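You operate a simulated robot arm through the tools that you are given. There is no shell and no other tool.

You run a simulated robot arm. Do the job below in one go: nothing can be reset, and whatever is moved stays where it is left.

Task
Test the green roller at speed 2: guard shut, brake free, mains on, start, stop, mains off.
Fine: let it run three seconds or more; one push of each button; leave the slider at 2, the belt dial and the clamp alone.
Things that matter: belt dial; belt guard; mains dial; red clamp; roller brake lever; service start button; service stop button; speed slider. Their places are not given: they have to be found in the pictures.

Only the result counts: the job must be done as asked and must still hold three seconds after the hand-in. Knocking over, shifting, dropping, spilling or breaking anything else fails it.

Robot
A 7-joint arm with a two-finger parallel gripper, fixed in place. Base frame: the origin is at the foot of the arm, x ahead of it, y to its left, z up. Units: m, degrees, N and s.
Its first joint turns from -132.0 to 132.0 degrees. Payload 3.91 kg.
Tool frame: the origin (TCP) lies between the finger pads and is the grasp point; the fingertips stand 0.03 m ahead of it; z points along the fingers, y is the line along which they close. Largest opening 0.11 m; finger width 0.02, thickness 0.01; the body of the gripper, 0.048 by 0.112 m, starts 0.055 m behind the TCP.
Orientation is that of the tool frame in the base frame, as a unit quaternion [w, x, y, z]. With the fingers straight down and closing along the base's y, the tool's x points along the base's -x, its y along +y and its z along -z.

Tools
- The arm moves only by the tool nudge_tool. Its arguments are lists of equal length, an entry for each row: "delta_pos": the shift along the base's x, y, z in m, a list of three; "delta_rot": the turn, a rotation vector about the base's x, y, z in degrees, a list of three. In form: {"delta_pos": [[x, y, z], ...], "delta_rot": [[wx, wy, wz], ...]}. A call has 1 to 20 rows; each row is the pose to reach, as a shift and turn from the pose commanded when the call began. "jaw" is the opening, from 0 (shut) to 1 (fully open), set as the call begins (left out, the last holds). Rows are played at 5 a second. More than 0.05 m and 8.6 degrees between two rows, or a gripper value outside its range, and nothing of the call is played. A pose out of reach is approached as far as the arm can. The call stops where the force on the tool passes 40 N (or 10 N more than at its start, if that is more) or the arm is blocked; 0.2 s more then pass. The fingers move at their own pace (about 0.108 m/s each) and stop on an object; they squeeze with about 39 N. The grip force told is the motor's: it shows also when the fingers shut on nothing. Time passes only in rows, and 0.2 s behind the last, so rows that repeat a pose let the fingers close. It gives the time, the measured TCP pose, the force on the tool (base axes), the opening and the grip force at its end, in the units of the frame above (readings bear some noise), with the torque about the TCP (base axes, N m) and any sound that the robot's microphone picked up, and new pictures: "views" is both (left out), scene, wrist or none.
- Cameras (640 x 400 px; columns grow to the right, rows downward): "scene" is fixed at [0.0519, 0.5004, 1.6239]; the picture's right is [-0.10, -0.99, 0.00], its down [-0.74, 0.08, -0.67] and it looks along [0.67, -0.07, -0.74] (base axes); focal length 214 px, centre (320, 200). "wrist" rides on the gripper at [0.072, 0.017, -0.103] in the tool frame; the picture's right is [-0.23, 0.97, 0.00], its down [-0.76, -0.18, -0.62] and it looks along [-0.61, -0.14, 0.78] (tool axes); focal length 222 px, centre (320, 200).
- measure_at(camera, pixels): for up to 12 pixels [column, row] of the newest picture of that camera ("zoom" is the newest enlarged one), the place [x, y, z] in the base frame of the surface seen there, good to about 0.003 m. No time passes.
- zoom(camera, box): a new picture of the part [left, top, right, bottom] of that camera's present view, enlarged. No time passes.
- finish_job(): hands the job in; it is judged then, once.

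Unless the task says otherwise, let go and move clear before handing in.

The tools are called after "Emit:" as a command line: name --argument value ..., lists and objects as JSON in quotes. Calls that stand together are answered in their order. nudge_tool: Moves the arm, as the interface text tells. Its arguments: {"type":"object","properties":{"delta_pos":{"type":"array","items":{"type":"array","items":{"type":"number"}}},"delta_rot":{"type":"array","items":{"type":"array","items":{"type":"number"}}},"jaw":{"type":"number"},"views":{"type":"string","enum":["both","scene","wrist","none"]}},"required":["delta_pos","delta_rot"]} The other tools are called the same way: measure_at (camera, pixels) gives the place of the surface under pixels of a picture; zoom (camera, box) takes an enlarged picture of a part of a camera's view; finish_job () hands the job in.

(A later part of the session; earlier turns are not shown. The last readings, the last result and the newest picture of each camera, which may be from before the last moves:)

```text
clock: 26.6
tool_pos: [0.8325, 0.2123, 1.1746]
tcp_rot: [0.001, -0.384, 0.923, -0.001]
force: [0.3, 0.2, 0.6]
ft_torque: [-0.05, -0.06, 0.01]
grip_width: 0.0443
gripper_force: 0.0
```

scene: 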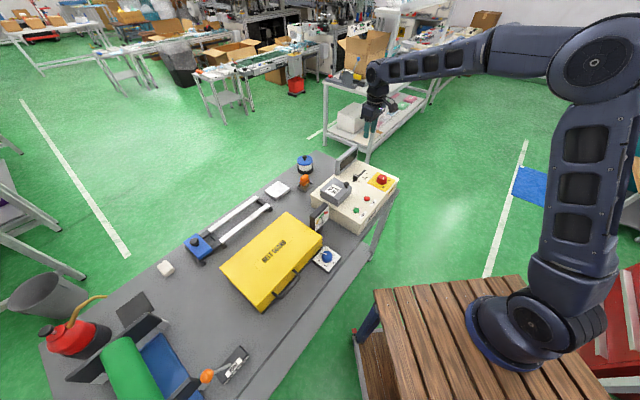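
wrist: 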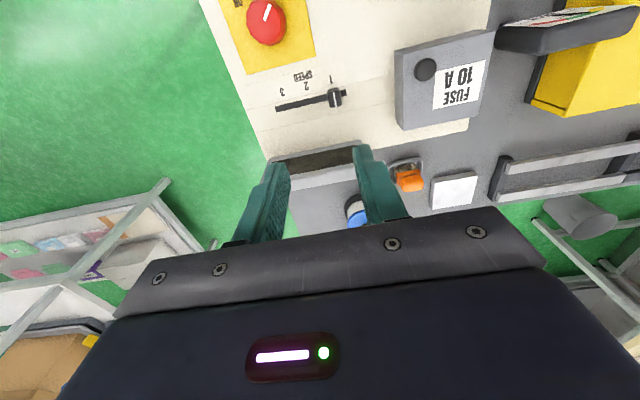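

The wrist picture shows the slider knob (336,98) at "1" and the mains dial (266,20). I'll zoom and measure the slider's features.

Emit:
zoom --camera "wrist" --box '[230, 0, 400, 180]'

Emit:
zoom --camera "scene" --box '[325, 140, 405, 235]'

Emit:
zoom --camera "wrist" --box '[260, 60, 360, 130]'

```text
2.22 times, centred on (315, 90) of wrist
```

zoom: 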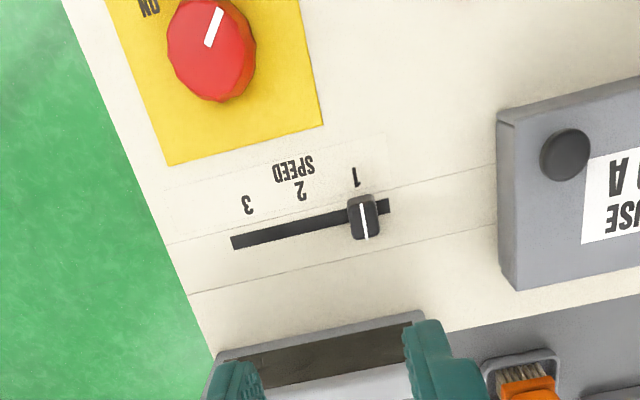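

```text
4.21 times, centred on (365, 188) of scene
```

zoom: 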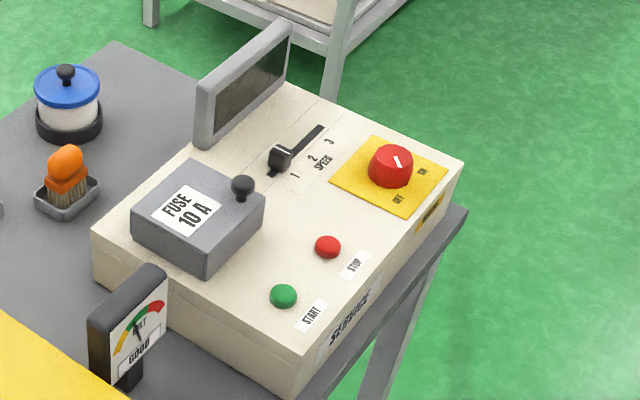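

```text
5.71 times, centred on (310, 95) of wrist
```

zoom: 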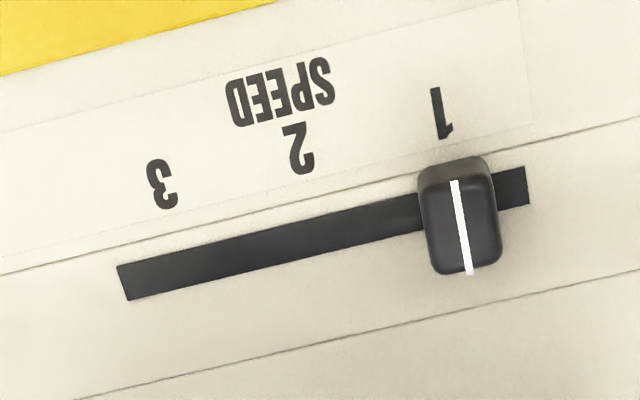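

The knob's white line is at zoom (461,225), slot from (130,280) to (525,185), labels 1 (442,113), 2 (299,147), 3 (163,185). I'll measure them.

Emit:
measure_at --camera "zoom" --pixels '[[458, 190], [465, 255], [428, 215], [492, 210], [130, 282], [522, 187], [442, 113], [299, 147], [163, 185], [300, 243], [420, 245], [500, 225]]'

```text
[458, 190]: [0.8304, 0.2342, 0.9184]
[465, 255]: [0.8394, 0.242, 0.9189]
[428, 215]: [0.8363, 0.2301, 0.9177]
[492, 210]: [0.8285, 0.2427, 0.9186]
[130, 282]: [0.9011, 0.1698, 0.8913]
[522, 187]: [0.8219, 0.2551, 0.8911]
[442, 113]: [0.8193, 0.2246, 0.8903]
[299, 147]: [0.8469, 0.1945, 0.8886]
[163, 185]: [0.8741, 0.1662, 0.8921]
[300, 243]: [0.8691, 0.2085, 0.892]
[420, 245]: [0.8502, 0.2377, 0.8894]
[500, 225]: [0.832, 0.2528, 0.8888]
```

Along the slot, positions 1/2/3 are 40 mm apart and the knob must travel about 39 mm. I'll move over the knob (0.835,0.238), descend most of the way and check alignment.

Emit:
nudge_tool --delta_pos '[[0.0019, 0.0269, 0], [0.0019, 0.0269, -0.05], [0.0019, 0.0269, -0.1], [0.0019, 0.0269, -0.15], [0.0019, 0.0269, -0.19], [0.0019, 0.0269, -0.205]]' --delta_rot '[[0, 0, 0], [0, 0, 0], [0, 0, 0], [0, 0, 0], [0, 0, 0], [0, 0, 0]]'

```text
clock: 28.0
tool_pos: [0.8379, 0.2387, 0.9713]
tcp_rot: [0.001, -0.384, 0.923, -0.001]
force: [0.0, 0.6, -0.4]
ft_torque: [-0.02, -0.03, 0.02]
grip_width: 0.0443
gripper_force: 0.1
```

scene: 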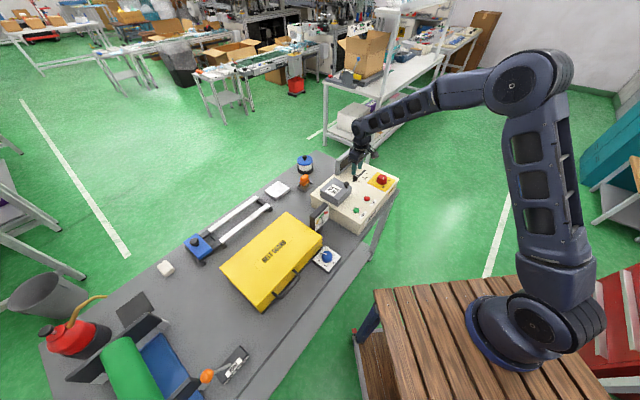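
wrist: 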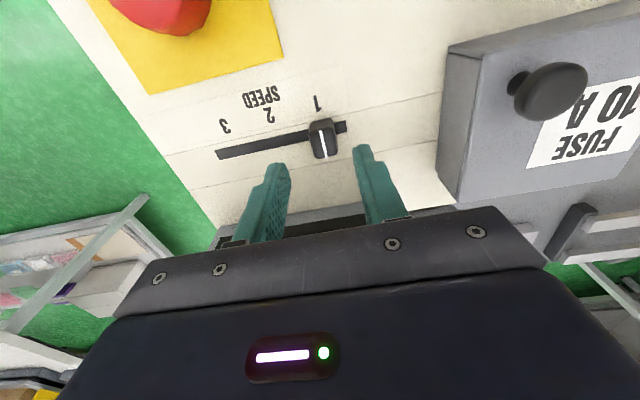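

The knob (323,138) sits centrally between the fingertips (277,175 and 362,155). I'll verify with measurements.

Emit:
measure_at --camera "wrist" --pixels '[[323, 125], [325, 150], [313, 140], [334, 135], [276, 172], [362, 152], [290, 176], [355, 160]]'

Emit:
zoom --camera "wrist" --box '[210, 80, 410, 240]'

```text
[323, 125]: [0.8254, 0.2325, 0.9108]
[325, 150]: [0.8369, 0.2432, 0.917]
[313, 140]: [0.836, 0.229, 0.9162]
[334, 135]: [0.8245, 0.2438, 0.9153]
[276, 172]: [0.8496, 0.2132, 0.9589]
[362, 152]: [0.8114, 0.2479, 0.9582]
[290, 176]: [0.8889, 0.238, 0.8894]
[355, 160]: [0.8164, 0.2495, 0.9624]
```

```text
2.50 times, centred on (310, 160) of wrist
```

zoom: 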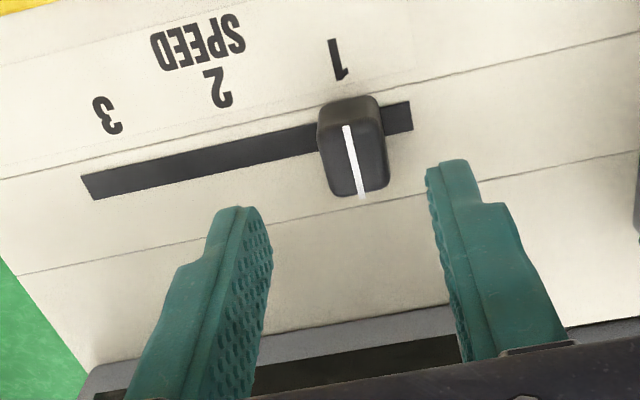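

Fingers and knob are centred within ~3 mm. I'll descend the last 4.1 cm and close on the knob.

Emit:
nudge_tool --delta_pos '[[0, 0, -0.02], [0, 0, -0.041]]' --delta_rot '[[0, 0, 0], [0, 0, 0]]' --views "none"

Emit:
nudge_tool --delta_pos '[[0, 0, 0], [0, 0, 0], [0, 0, 0]]' --delta_rot '[[0, 0, 0], [0, 0, 0], [0, 0, 0]]' --jaw 0

```text
clock: 28.6
tool_pos: [0.8378, 0.2385, 0.9286]
tcp_rot: [-0.001, -0.384, 0.923, -0.001]
force: [0.4, -0.8, 0.5]
ft_torque: [0.01, -0.01, 0.0]
grip_width: 0.044
gripper_force: 0.1
```

```text
clock: 29.4
tool_pos: [0.8382, 0.239, 0.9283]
tcp_rot: [0.0, -0.383, 0.924, 0.0]
force: [-0.3, 1.3, -4.2]
ft_torque: [0.07, -0.02, -0.12]
grip_width: 0.019
gripper_force: 44.9
```

scene: 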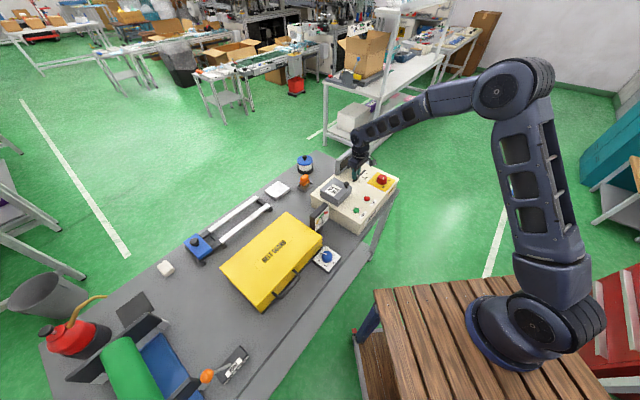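
wrist: 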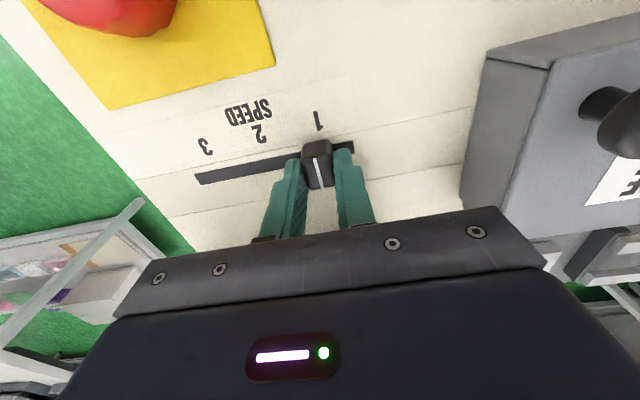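

The knob is gripped (19 mm wide). I'll zoom to see where its white line stands against the labels before sliding.

Emit:
zoom --camera "wrist" --box '[180, 90, 380, 220]'

```text
3.08 times, centred on (280, 155) of wrist
```

zoom: 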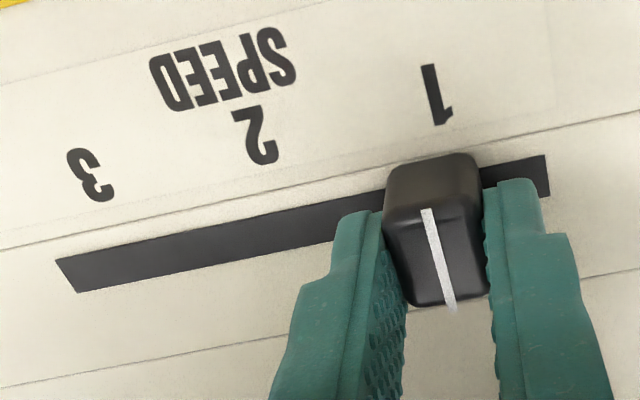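

Emit:
measure_at --camera "zoom" --pixels '[[428, 215], [435, 245], [442, 275], [448, 300], [390, 210], [480, 200], [436, 95], [254, 135], [90, 173], [65, 275], [545, 175], [300, 230]]'

```text
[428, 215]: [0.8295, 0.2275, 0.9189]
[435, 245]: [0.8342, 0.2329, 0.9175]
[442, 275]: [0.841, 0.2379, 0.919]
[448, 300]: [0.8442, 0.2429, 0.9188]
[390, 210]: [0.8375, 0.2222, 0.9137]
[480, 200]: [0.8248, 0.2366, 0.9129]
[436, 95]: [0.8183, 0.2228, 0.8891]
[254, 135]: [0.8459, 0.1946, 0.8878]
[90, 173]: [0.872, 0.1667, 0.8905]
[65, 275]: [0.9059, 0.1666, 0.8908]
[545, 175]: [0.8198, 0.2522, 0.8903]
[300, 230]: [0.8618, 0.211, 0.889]
```

The line sits about 4 mm past "1" after gripping; label 2 and the slot's centre are ~36 mm further along the track. I'll slide it there in small steps.

Emit:
nudge_tool --delta_pos '[[0.005, -0.0052, 0], [0.01, -0.0104, 0], [0.015, -0.0155, 0], [0.02, -0.0207, 0], [0.025, -0.0259, 0], [0.025, -0.0259, 0]]' --delta_rot '[[0, 0, 0], [0, 0, 0], [0, 0, 0], [0, 0, 0], [0, 0, 0], [0, 0, 0]]'

Emit:
zoom --camera "wrist" --box '[220, 90, 420, 220]'

```text
clock: 30.8
tool_pos: [0.8624, 0.2145, 0.9302]
tcp_rot: [0.002, -0.384, 0.923, 0.0]
force: [25.7, 24.3, 11.5]
ft_torque: [0.81, -0.76, -0.1]
grip_width: 0.0189
gripper_force: 45.5
```

scene: 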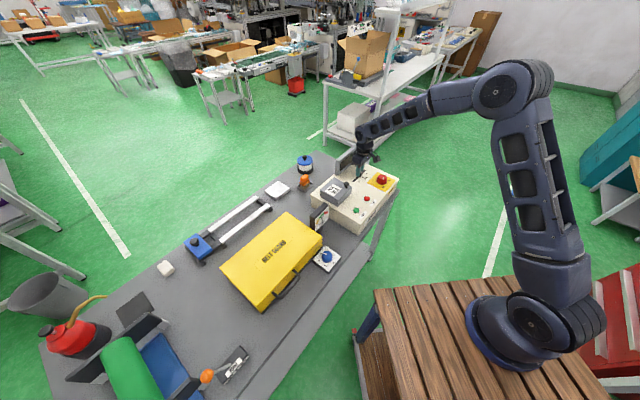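
wrist: 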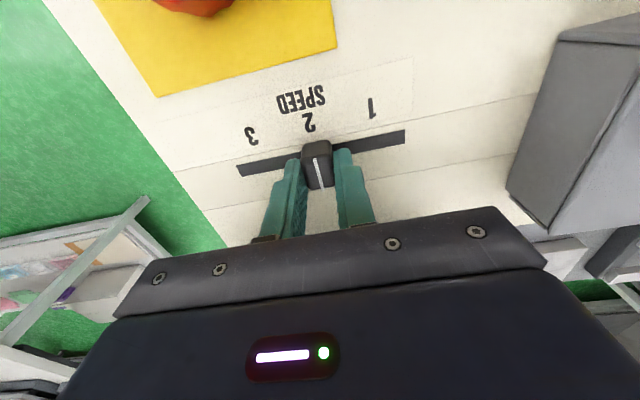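

```text
3.08 times, centred on (320, 155) of wrist
```

zoom: 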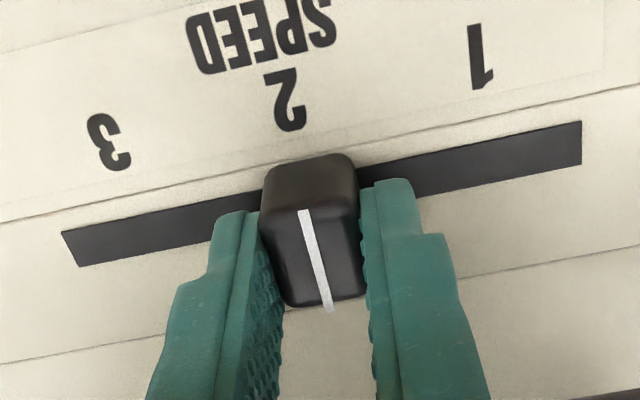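

The knob now stands near "2" with a ~35 N side pull from the track, so my direction was ~1–2° off. I'll measure the line's place against labels and slot.

Emit:
measure_at --camera "zoom" --pixels '[[305, 220], [312, 245], [320, 275], [326, 300], [480, 58], [290, 100], [108, 142], [72, 250], [578, 143], [270, 215], [355, 200], [440, 170]]'

```text
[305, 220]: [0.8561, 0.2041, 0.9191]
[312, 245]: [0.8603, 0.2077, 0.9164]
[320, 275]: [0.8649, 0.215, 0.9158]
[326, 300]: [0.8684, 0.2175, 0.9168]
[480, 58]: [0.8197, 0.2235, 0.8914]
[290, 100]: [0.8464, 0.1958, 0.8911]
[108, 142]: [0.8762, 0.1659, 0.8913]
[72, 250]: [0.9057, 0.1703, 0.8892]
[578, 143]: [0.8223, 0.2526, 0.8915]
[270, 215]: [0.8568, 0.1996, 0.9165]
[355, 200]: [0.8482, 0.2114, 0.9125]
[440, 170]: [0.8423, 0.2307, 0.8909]
```

The line is at u≈0.4606 against label 2 (0.4600) and the slot centre (0.461): on position 2. I'll relieve the sideways load, open the jaw, and rise straight up.

Emit:
nudge_tool --delta_pos '[[0.0012, 0.0012, -0.0005], [0.0012, 0.0012, -0.0005]]' --delta_rot '[[0, 0, 0], [0, 0, 0]]' --views "none"

Emit:
nudge_tool --delta_pos '[[0, 0, 0], [0, 0, 0]]' --delta_rot '[[0, 0, 0], [0, 0, 0]]' --jaw 0.4 --views "none"

Emit:
nudge_tool --delta_pos '[[0, 0, 0.03], [0, 0, 0.07], [0, 0, 0.11]]' --delta_rot '[[0, 0, 0], [0, 0, 0], [0, 0, 0]]'

Emit:
zoom --camera "wrist" --box '[210, 30, 410, 180]'

```text
clock: 31.4
tool_pos: [0.8623, 0.216, 0.9289]
tcp_rot: [0.001, -0.383, 0.924, -0.001]
force: [17.2, 17.3, 27.5]
ft_torque: [0.37, -0.29, -0.09]
grip_width: 0.019
gripper_force: 45.2
```

```text
clock: 32.0
tool_pos: [0.8623, 0.2136, 0.9275]
tcp_rot: [-0.001, -0.383, 0.924, -0.001]
force: [0.3, -0.3, -0.2]
ft_torque: [0.0, 0.0, -0.03]
grip_width: 0.0441
gripper_force: 0.2
```

```text
clock: 32.8
tool_pos: [0.8615, 0.2118, 1.0379]
tcp_rot: [0.0, -0.383, 0.924, 0.0]
force: [0.1, -1.3, -0.2]
ft_torque: [0.0, 0.02, 0.0]
grip_width: 0.0443
gripper_force: 0.1
```

scene: 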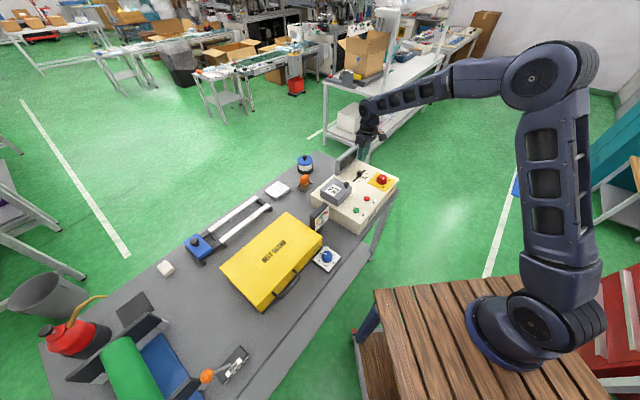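
wrist: 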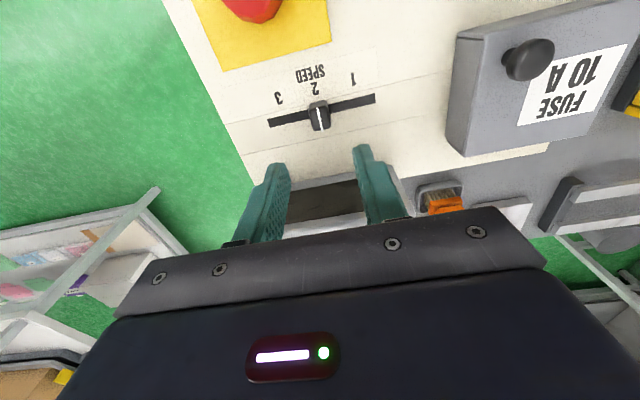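

```text
2.67 times, centred on (310, 105) of wrist
```

zoom: 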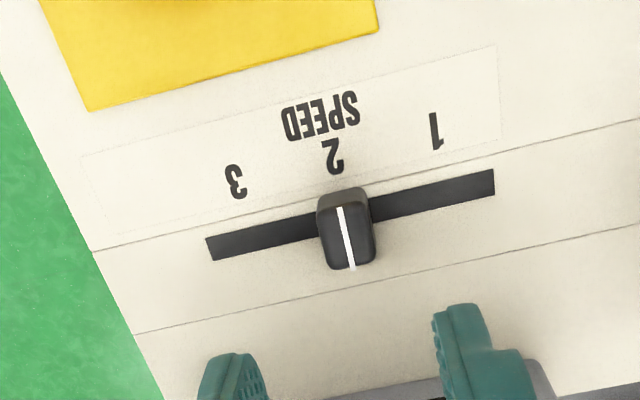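

The slider stands at 2 after release. Next I'll move back over the mains dial for a clear view of its mark and ON/OFF labels.

Emit:
nudge_tool --delta_pos '[[-0.0236, -0.0236, 0.035], [-0.0471, -0.0471, 0.07], [-0.0707, -0.0707, 0.1]]' --delta_rot '[[0, 0, 0], [0, 0, 0], [0, 0, 0]]'

Emit:
zoom --camera "wrist" --box '[220, 20, 420, 170]'

```text
clock: 33.6
tool_pos: [0.7935, 0.1393, 1.1357]
tcp_rot: [-0.002, -0.383, 0.924, 0.0]
force: [0.5, 1.3, -1.1]
ft_torque: [-0.02, 0.04, 0.03]
grip_width: 0.0439
gripper_force: 0.1
```

scene: 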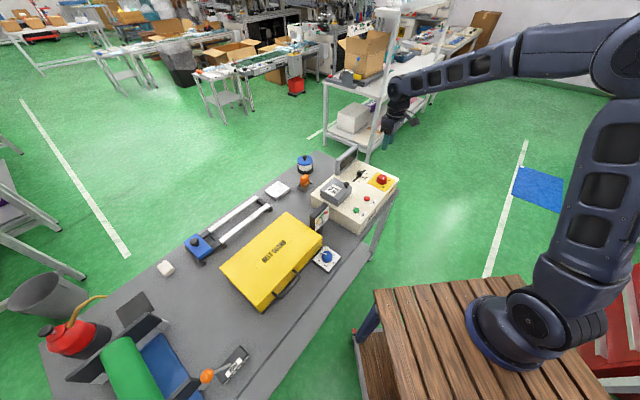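
wrist: 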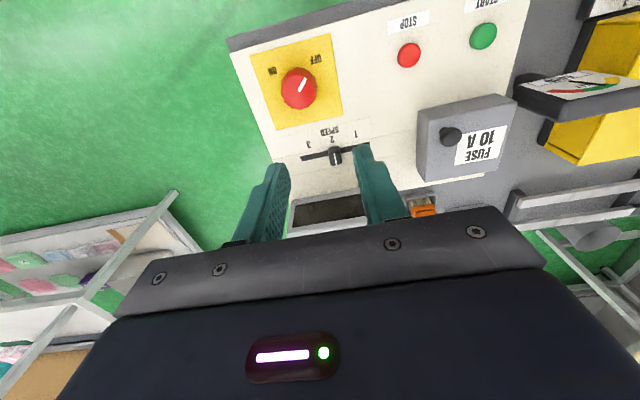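

```text
2.67 times, centred on (320, 95) of wrist
```

zoom: 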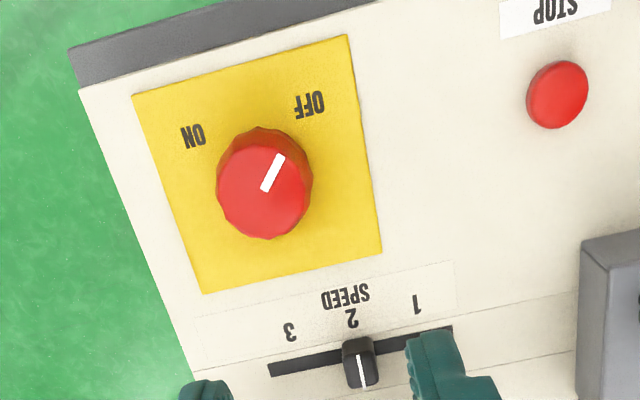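

The mark points at OFF (zoom 310,103) and ON is counter-clockwise from it (192,137). I'll measure the dial centre, mark and labels.

Emit:
measure_at --camera "zoom" --pixels '[[264, 192], [281, 158], [265, 188], [310, 103], [192, 137], [220, 195], [310, 180], [268, 236], [262, 150], [205, 290], [380, 250], [135, 97]]'

Emit:
measure_at --camera "wrist" --pixels '[[408, 55], [483, 36], [400, 50], [416, 50], [475, 33], [491, 33], [335, 155], [450, 135]]'

```text
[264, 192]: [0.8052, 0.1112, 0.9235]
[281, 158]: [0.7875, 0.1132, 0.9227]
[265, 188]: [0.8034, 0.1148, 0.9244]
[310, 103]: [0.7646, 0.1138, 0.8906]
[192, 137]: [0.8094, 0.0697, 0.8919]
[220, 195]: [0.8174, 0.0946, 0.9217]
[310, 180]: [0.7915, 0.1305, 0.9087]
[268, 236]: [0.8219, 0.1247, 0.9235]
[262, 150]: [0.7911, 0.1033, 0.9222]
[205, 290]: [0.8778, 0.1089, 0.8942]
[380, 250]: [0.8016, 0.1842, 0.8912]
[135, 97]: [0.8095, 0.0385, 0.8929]
```

```text
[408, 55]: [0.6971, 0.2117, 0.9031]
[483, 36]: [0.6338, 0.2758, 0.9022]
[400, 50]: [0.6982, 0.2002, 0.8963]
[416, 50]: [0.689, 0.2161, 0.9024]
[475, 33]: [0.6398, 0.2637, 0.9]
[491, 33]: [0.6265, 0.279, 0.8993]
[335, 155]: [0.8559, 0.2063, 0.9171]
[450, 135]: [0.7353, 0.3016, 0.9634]
```

The dial's centre works out at about (0.806,0.111), radius ~0.019, top z≈0.923; OFF lies toward −x and ON toward −y, a +90° turn. I'll centre over it while yawing −90°, opening the jaw to 7 cm.

Emit:
nudge_tool --delta_pos '[[0.0012, -0.0026, 0], [0.0023, -0.0053, 0], [0.0035, -0.0079, 0], [0.0046, -0.0105, 0], [0.0058, -0.0131, 0], [0.007, -0.0158, 0], [0.0081, -0.0184, 0], [0.0093, -0.021, 0], [0.0104, -0.0236, -0.02], [0.0116, -0.0263, -0.04], [0.0128, -0.0289, -0.06], [0.0139, -0.0315, -0.08]]' --delta_rot '[[0, 0, -7.5], [0, 0, -15], [0, 0, -22.5], [0, 0, -30], [0, 0, -37.5], [0, 0, -45], [0, 0, -52.5], [0, 0, -60], [0, 0, -67.5], [0, 0, -75], [0, 0, -82.5], [0, 0, -90]]' --jaw 0.64

Emit:
zoom --camera "wrist" --box '[210, 60, 430, 240]'

```text
clock: 36.2
tool_pos: [0.8065, 0.1112, 1.0576]
tcp_rot: [-0.001, 0.383, 0.924, 0.001]
force: [-1.2, 0.4, 0.4]
ft_torque: [-0.01, 0.01, 0.05]
grip_width: 0.0703
gripper_force: 0.1
```

scene: 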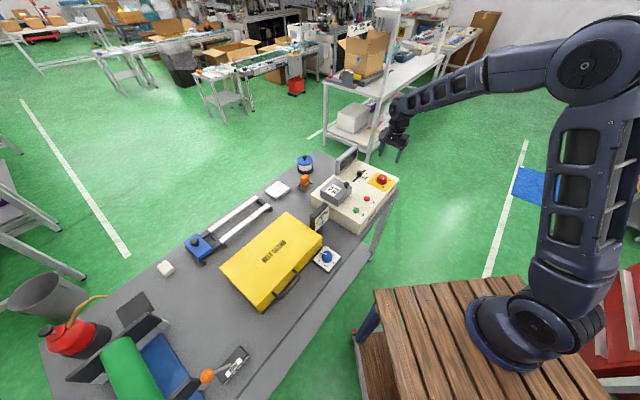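
wrist: 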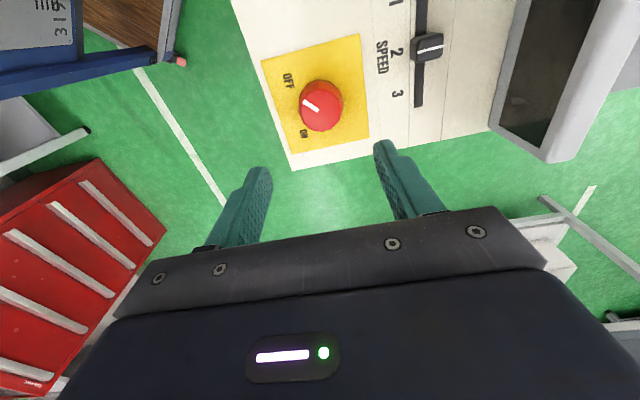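

```text
2.22 times, centred on (320, 150) of wrist
```

zoom: 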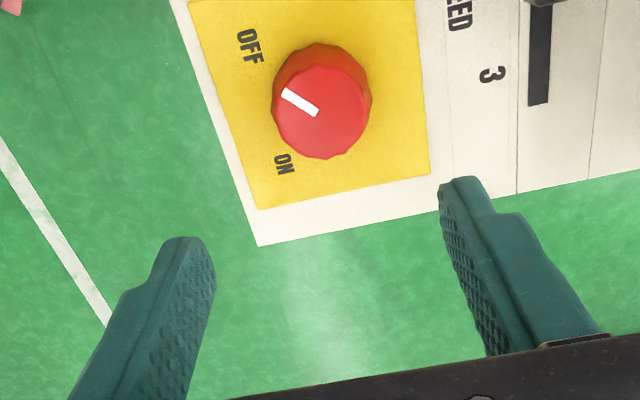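

The dial's top face is at about zoom (321,112). I'll measure its rim from this view to confirm its centre relative to the tool (0.8065,0.1112).

Emit:
measure_at --camera "zoom" --pixels '[[322, 112], [277, 120], [366, 112], [322, 154], [325, 72], [290, 95], [316, 111], [260, 206], [429, 172], [195, 10], [182, 250], [462, 185]]'

```text
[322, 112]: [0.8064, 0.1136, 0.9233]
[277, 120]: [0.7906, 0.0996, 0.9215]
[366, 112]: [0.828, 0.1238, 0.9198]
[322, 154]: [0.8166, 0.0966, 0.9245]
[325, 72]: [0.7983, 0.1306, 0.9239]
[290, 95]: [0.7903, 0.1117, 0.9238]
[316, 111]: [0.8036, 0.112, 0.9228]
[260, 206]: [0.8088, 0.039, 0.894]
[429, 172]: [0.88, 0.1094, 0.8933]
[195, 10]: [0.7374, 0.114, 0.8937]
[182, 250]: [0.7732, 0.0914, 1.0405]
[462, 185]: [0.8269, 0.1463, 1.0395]
```

The dial centre is (0.808,0.1125), within 2 mm of the tool. I'll descend around it to tips at z≈0.899.

Emit:
nudge_tool --delta_pos '[[0.001, 0.001, -0.04], [0.001, 0.001, -0.08], [0.001, 0.001, -0.11], [0.001, 0.001, -0.1285]]' --delta_rot '[[0, 0, 0], [0, 0, 0], [0, 0, 0], [0, 0, 0]]'

```text
clock: 37.2
tool_pos: [0.8046, 0.1141, 0.9275]
tcp_rot: [0.0, 0.382, 0.924, -0.001]
force: [-0.4, -0.7, 0.4]
ft_torque: [-0.01, -0.03, 0.0]
grip_width: 0.0704
gripper_force: 0.1
```

scene: 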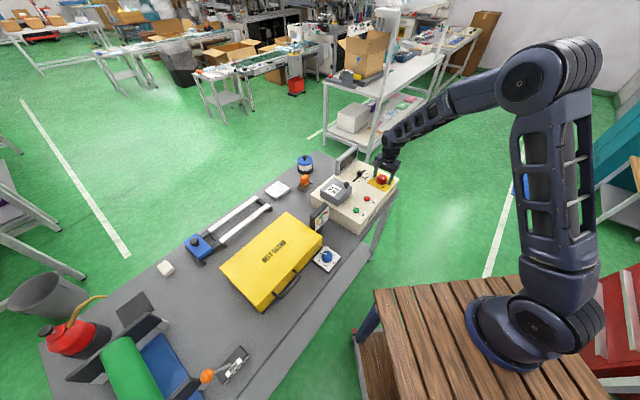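
wrist: 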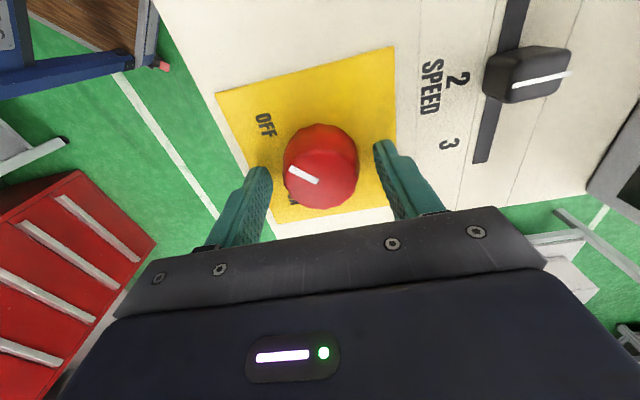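

The dial is between the fingers with no contact. I'll close the jaw on it.

Emit:
nudge_tool --delta_pos '[[0, 0, 0], [0, 0, 0], [0, 0, 0]]' --delta_rot '[[0, 0, 0], [0, 0, 0], [0, 0, 0]]' --jaw 0

```text
clock: 38.0
tool_pos: [0.8061, 0.1121, 0.9276]
tcp_rot: [0.0, 0.381, 0.924, 0.001]
force: [8.5, 7.1, -4.3]
ft_torque: [0.17, -0.83, -0.01]
grip_width: 0.0479
gripper_force: 44.6
```

scene: 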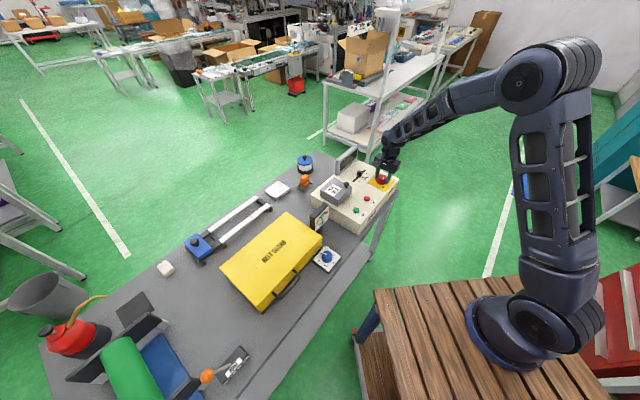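
wrist: 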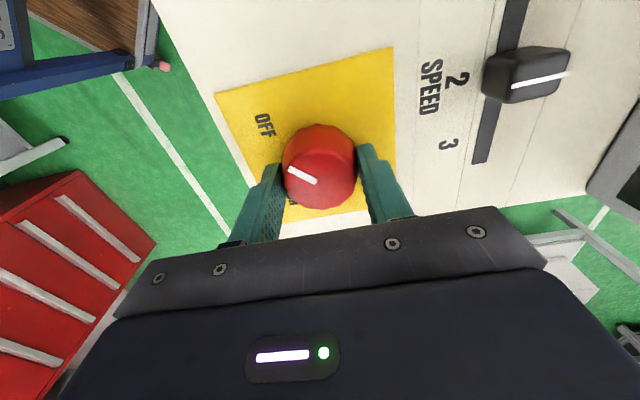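

The dial is gripped (width 0.048) with a small 11 N sideways pull toward +v. I'll turn +90° toward ON with a 0.8 mm centring correction.

Emit:
nudge_tool --delta_pos '[[0.0004, 0.0004, 0], [0.0005, 0.0005, 0], [0.0005, 0.0005, 0], [0.0005, 0.0005, 0], [0.0005, 0.0005, 0], [0.0005, 0.0005, 0]]' --delta_rot '[[0, 0, 7.5], [0, 0, 15], [0, 0, 22.5], [0, 0, 30], [0, 0, 37.5], [0, 0, 45]]'

```text
clock: 39.4
tool_pos: [0.8056, 0.1133, 0.9287]
tcp_rot: [0.0, -0.002, 1.0, 0.0]
force: [4.0, 2.0, -1.6]
ft_torque: [0.61, 0.36, -0.02]
grip_width: 0.0478
gripper_force: 45.2
```

scene: 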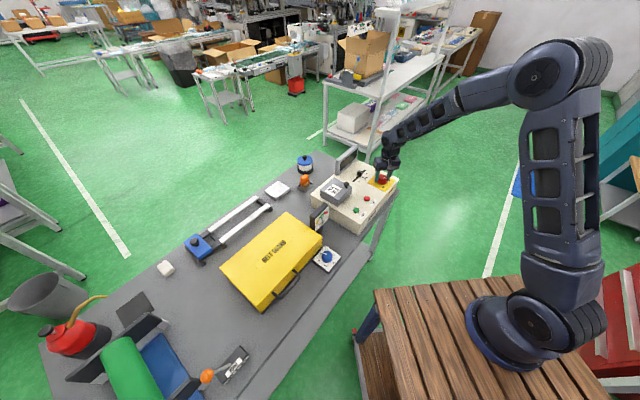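
wrist: 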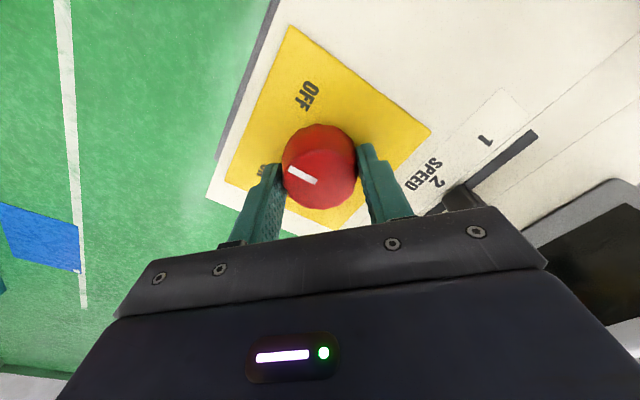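

The dial turned with the hand and its mark now stands midway between OFF and ON. I'll turn another 45°.

Emit:
nudge_tool --delta_pos '[[0, 0, 0], [0, 0, 0], [0, 0, 0], [0, 0, 0], [0, 0, 0], [0, 0, 0]]' --delta_rot '[[0, 0, 7.5], [0, 0, 15], [0, 0, 22.5], [0, 0, 30], [0, 0, 37.5], [0, 0, 45]]'

Emit:
zoom --camera "wrist" --box '[220, 60, 420, 240]'

```text
clock: 40.8
tool_pos: [0.8067, 0.113, 0.9272]
tcp_rot: [-0.001, -0.384, 0.923, 0.0]
force: [-13.7, -7.7, 3.6]
ft_torque: [-0.39, 0.17, -0.12]
grip_width: 0.048
gripper_force: 45.3
```

scene: 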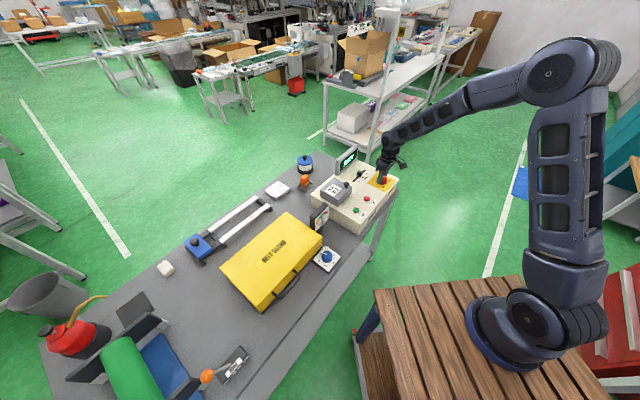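
wrist: 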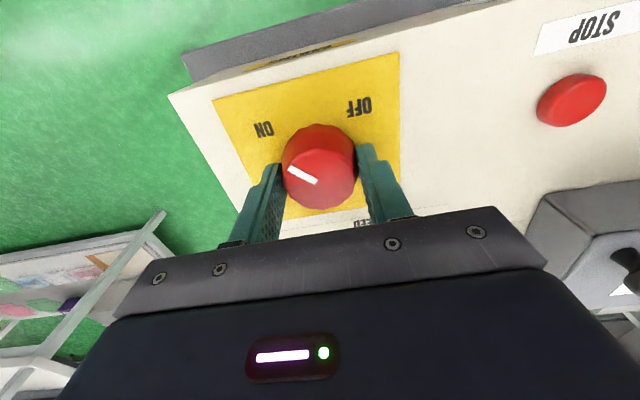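

```text
2.22 times, centred on (320, 150) of wrist
```

zoom: 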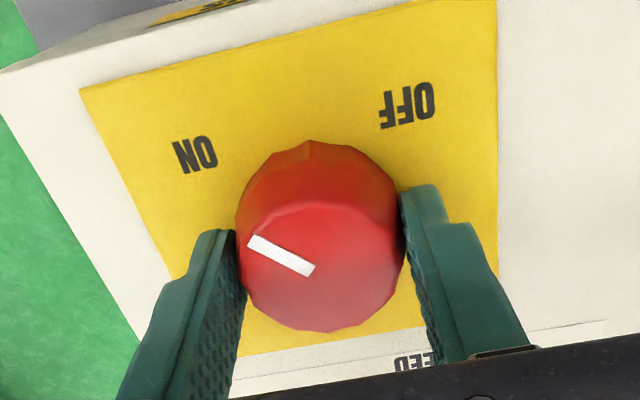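

The display in the scene (347,160) has lit, so the mains seems on. I'll zoom the display and check the mark's direction.

Emit:
measure_at --camera "zoom" --pixels '[[308, 270], [254, 242], [195, 155], [407, 105], [240, 270], [403, 262], [320, 330], [322, 215]]'

Emit:
zoom --camera "scene" --box '[320, 130, 410, 235]'

```text
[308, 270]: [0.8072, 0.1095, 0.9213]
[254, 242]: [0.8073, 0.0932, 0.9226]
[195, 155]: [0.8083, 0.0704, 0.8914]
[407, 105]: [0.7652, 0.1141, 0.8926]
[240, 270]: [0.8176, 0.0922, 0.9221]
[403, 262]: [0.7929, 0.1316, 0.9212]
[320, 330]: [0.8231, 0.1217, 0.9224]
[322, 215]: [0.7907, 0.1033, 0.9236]
```

```text
3.81 times, centred on (365, 182) of scene
```

zoom: 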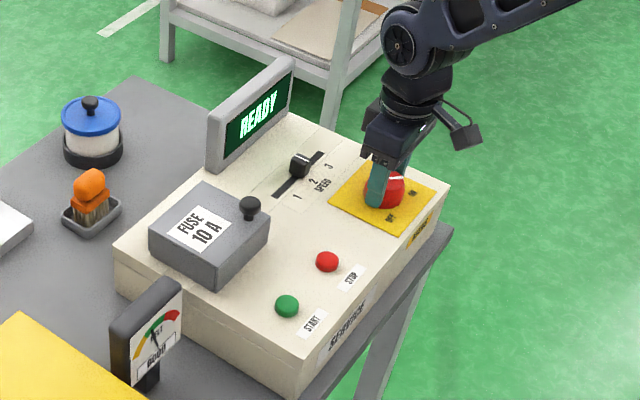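

The display reads READY and the mark points straight at ON (−y). I'll open the jaw, rise, and go over the START button with the jaw then shut.

Emit:
nudge_tool --delta_pos '[[0, 0, 0], [0, 0, 0]]' --delta_rot '[[0, 0, 0], [0, 0, 0]]' --jaw 0.64 --views "none"

Emit:
nudge_tool --delta_pos '[[0, 0, 0.03], [0, 0, 0.07], [0, 0, 0.11], [-0.0355, 0.0318, 0.13], [-0.071, 0.0635, 0.13], [-0.1065, 0.0953, 0.13], [-0.142, 0.127, 0.13]]' --delta_rot '[[0, 0, 0], [0, 0, 0], [0, 0, 0], [0, 0, 0], [0, 0, 0], [0, 0, 0], [0, 0, 0]]'

Emit:
zoom --camera "wrist" --box '[200, 0, 440, 180]'

```text
clock: 41.4
tool_pos: [0.8067, 0.1141, 0.9281]
tcp_rot: [-0.001, -0.384, 0.923, 0.0]
force: [-0.6, 0.3, -0.3]
ft_torque: [0.01, -0.01, -0.02]
grip_width: 0.0703
gripper_force: 0.0
```

```text
refused: row 4 steps farther than a row can; nothing moved
```

```text
2.22 times, centred on (320, 90) of wrist
```

zoom: 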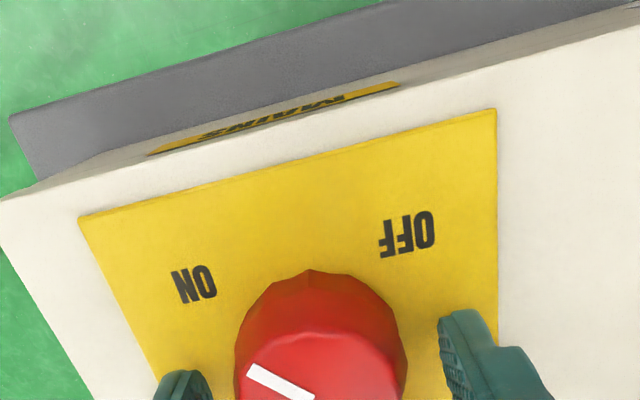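

The dial stayed at ON after release; the last path was refused for one long row. I'll repeat the rise and move with shorter rows.

Emit:
nudge_tool --delta_pos '[[0, 0, 0.03], [0, 0, 0.07], [0, 0, 0.1], [0, 0, 0.13], [-0.0284, 0.0254, 0.13], [-0.0568, 0.0508, 0.13], [-0.0852, 0.0762, 0.13], [-0.1136, 0.1016, 0.13], [-0.142, 0.127, 0.13]]' --delta_rot '[[0, 0, 0], [0, 0, 0], [0, 0, 0], [0, 0, 0], [0, 0, 0], [0, 0, 0], [0, 0, 0], [0, 0, 0], [0, 0, 0]]'

Emit:
zoom --camera "wrist" --box '[200, 0, 440, 180]'

```text
clock: 43.4
tool_pos: [0.6643, 0.2377, 1.0561]
tcp_rot: [-0.001, -0.383, 0.924, -0.001]
force: [0.3, -0.2, -1.0]
ft_torque: [0.06, -0.01, 0.01]
grip_width: 0.0704
gripper_force: 0.0
```

scene: 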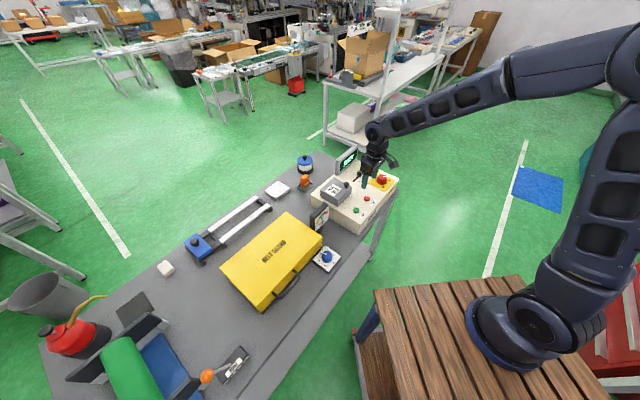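
wrist: 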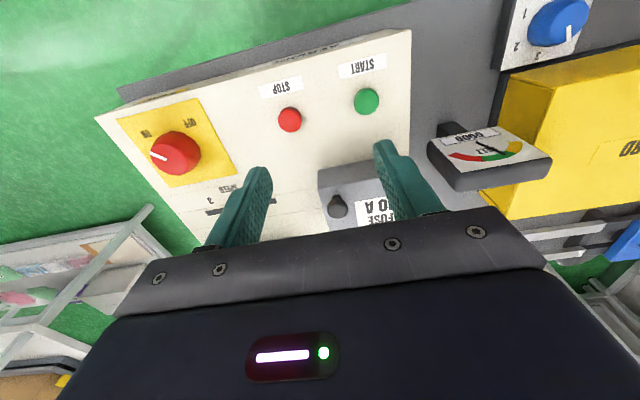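

```text
2.22 times, centred on (320, 90) of wrist
```

zoom: 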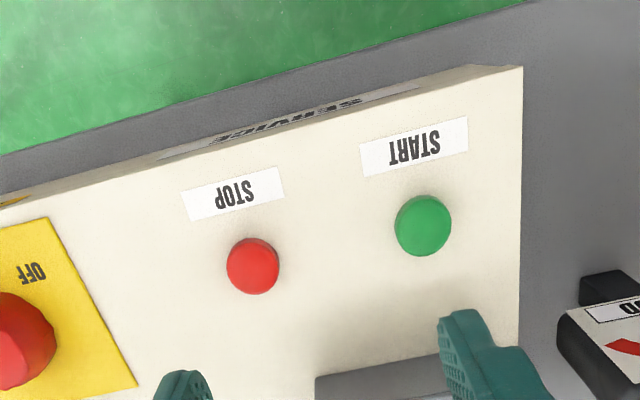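

The START (zoom 424,224) and STOP (253,264) buttons are clearly seen. I'll measure their top faces.

Emit:
measure_at --camera "zoom" --pixels '[[425, 222], [402, 228], [447, 218], [423, 200], [428, 243], [253, 264], [230, 268], [275, 260], [250, 243], [256, 287], [425, 290], [250, 320]]'

```text
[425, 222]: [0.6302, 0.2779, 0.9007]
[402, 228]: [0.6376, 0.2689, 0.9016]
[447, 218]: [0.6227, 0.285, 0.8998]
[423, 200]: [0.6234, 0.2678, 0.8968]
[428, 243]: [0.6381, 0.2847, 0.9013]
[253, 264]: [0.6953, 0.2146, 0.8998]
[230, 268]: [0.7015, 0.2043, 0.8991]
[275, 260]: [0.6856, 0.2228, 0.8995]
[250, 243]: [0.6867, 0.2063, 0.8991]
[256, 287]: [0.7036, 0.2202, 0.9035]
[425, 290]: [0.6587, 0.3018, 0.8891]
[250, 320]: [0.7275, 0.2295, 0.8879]
```

START's centre is (0.6305,0.277), top z≈0.901; STOP's is (0.6945,0.2135), top z≈0.900. I'll shut the jaw and hover 2 cm above START.

Emit:
nudge_tool --delta_pos '[[-0.0169, 0.0188, 0], [-0.0338, 0.0375, 0], [-0.0338, 0.0375, -0.04], [-0.0338, 0.0375, -0.08], [-0.0338, 0.0375, -0.109]]' --delta_rot '[[0, 0, 0], [0, 0, 0], [0, 0, 0], [0, 0, 0], [0, 0, 0]]' --jaw 0

Emit:
zoom --camera "wrist" --box '[220, 60, 420, 220]'

```text
clock: 44.6
tool_pos: [0.6326, 0.2801, 0.9488]
tcp_rot: [0.001, -0.384, 0.923, -0.001]
force: [-1.0, -0.2, 0.2]
ft_torque: [-0.03, 0.02, 0.0]
grip_width: 0.0
gripper_force: 37.7
```

scene: 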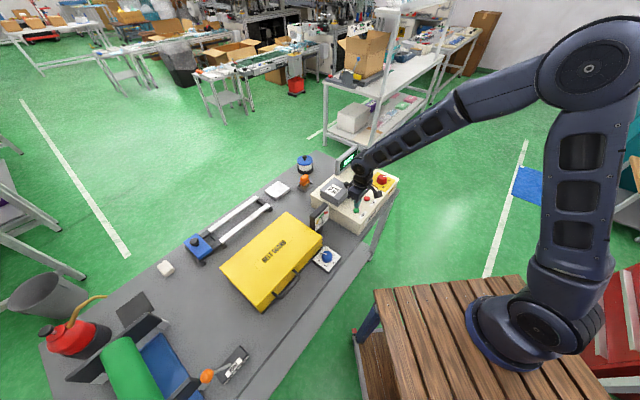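
wrist: 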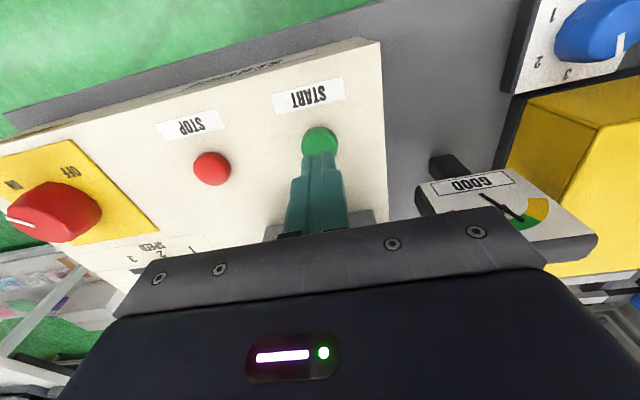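

```text
2.50 times, centred on (320, 140) of wrist
```

zoom: 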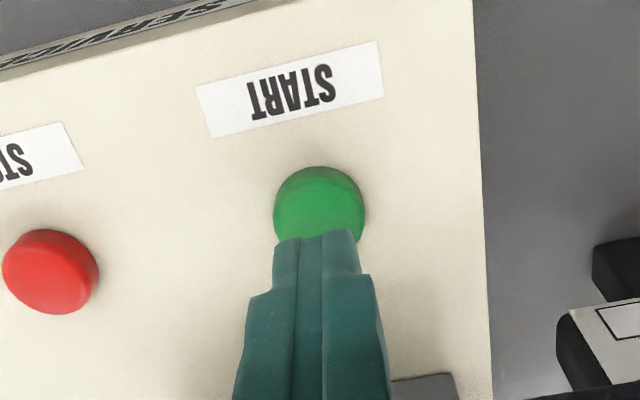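

The closed fingertips line up with START (zoom 316,236 vs 320,205). I'll measure the tip edge to check the front-back offset.

Emit:
measure_at --camera "zoom" --pixels '[[315, 240], [290, 246], [345, 238], [300, 265], [320, 200], [278, 210], [362, 208], [320, 170], [330, 255]]'

```text
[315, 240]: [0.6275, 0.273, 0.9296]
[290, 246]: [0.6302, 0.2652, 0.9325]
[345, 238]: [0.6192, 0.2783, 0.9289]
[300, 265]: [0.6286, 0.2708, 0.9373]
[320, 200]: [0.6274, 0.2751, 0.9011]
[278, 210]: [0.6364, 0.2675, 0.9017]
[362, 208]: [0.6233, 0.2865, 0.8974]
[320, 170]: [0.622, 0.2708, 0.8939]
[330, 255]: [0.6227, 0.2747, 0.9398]
```

The tip is about 3 mm too far back; I'll shift forward slightly and press START down slowly to about 5–6 mm of travel.

Emit:
nudge_tool --delta_pos '[[-0.002, -0.002, -0.008], [-0.002, -0.002, -0.014], [-0.002, -0.002, -0.018], [-0.002, -0.002, -0.021], [-0.002, -0.002, -0.024], [-0.002, -0.002, -0.026]]' --delta_rot '[[0, 0, 0], [0, 0, 0], [0, 0, 0], [0, 0, 0], [0, 0, 0], [0, 0, 0]]'

Emit:
zoom --camera "scene" --box '[320, 130, 410, 235]'

```text
clock: 46.0
tool_pos: [0.6299, 0.2774, 0.9244]
tcp_rot: [0.0, -0.384, 0.923, 0.0]
force: [1.1, 3.0, 12.0]
ft_torque: [0.17, -0.1, -0.01]
grip_width: 0.0002
gripper_force: 38.2
heard: click
```

scene: 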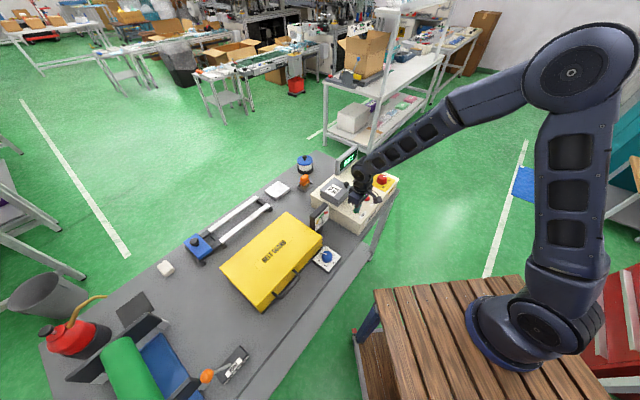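
wrist: 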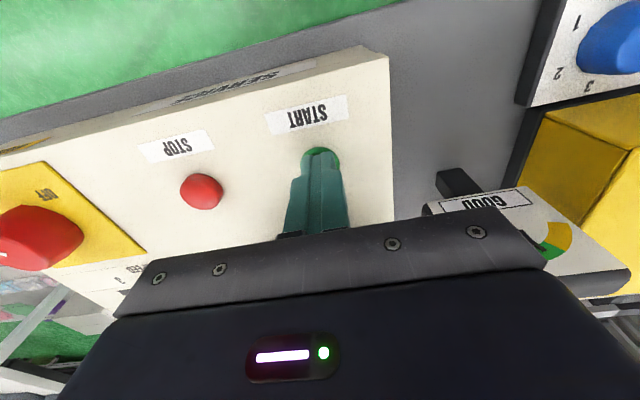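

```text
3.81 times, centred on (365, 182) of scene
```

zoom: 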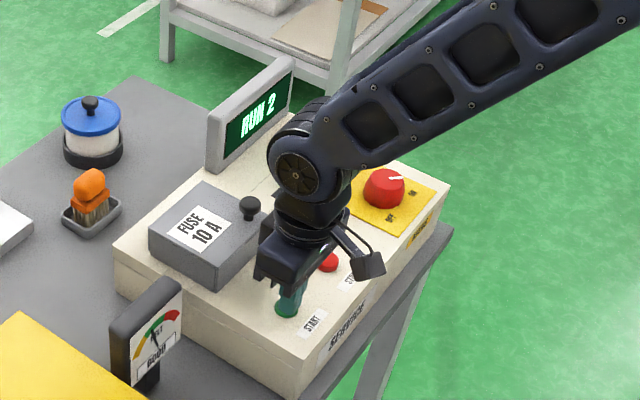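

A click was heard and the display reads RUN 2. I'll lift off and move to hover over STOP while the roller runs.

Emit:
nudge_tool --delta_pos '[[0, 0, 0.02], [0, 0, 0.05], [0.032, -0.0318, 0.05], [0.064, -0.0635, 0.05], [0.064, -0.0635, 0.026], [0.064, -0.0635, 0.026], [0.064, -0.0635, 0.026]]' --delta_rot '[[0, 0, 0], [0, 0, 0], [0, 0, 0], [0, 0, 0], [0, 0, 0], [0, 0, 0], [0, 0, 0]]'

Emit:
zoom --camera "scene" --box '[320, 130, 410, 235]'

Emit:
zoom --camera "wrist" --box '[220, 60, 420, 220]'

Emit:
zoom --camera "scene" --box '[30, 280, 270, 400]'

```text
clock: 47.6
tool_pos: [0.6954, 0.2127, 0.9481]
tcp_rot: [0.0, -0.383, 0.924, 0.0]
force: [-0.3, -0.3, -0.3]
ft_torque: [-0.03, 0.01, 0.0]
grip_width: 0.0
gripper_force: 37.9
```

scene: 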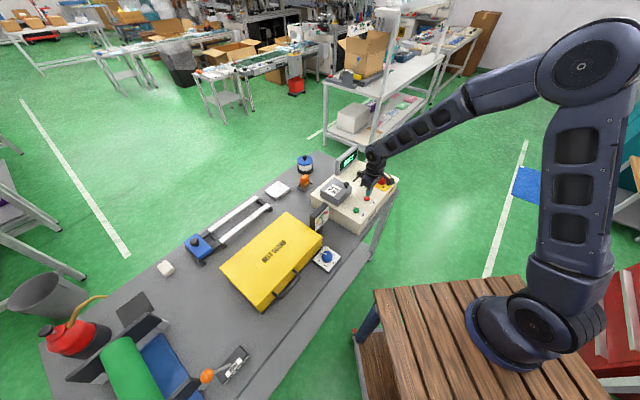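
wrist: 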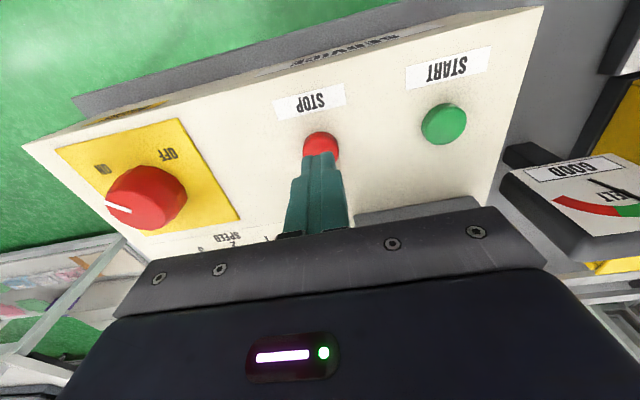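

```text
3.81 times, centred on (365, 182) of scene
```

zoom: 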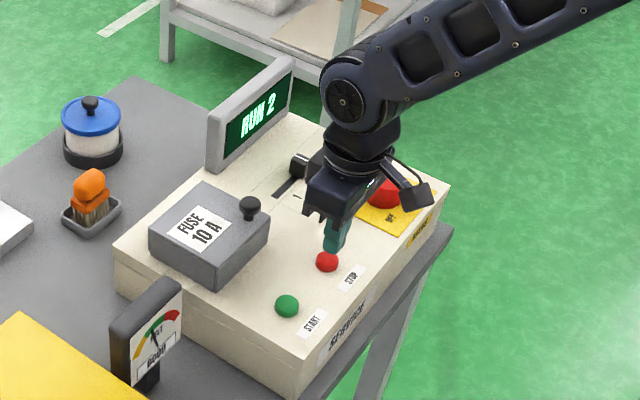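

```text
2.50 times, centred on (320, 140) of wrist
```

zoom: 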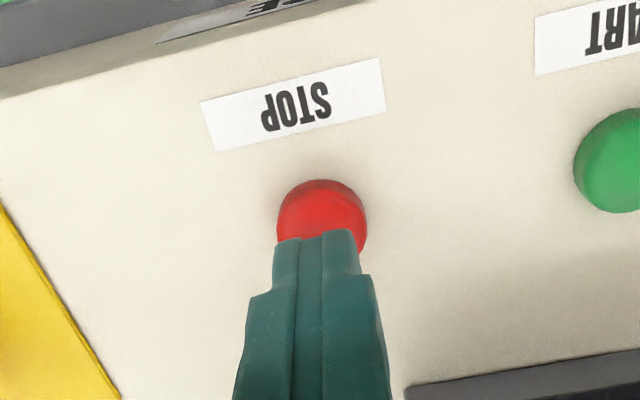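

```text
2.67 times, centred on (150, 340) of scene
```

zoom: 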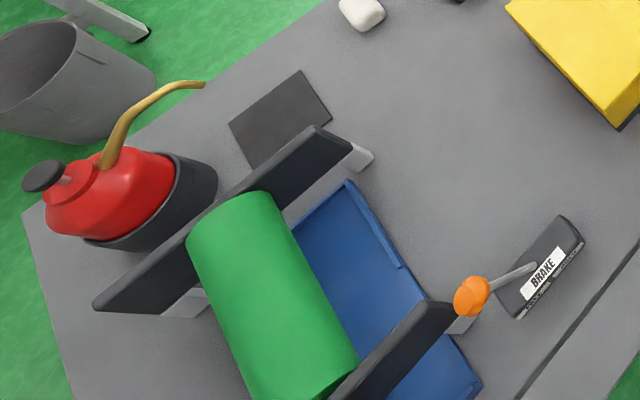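

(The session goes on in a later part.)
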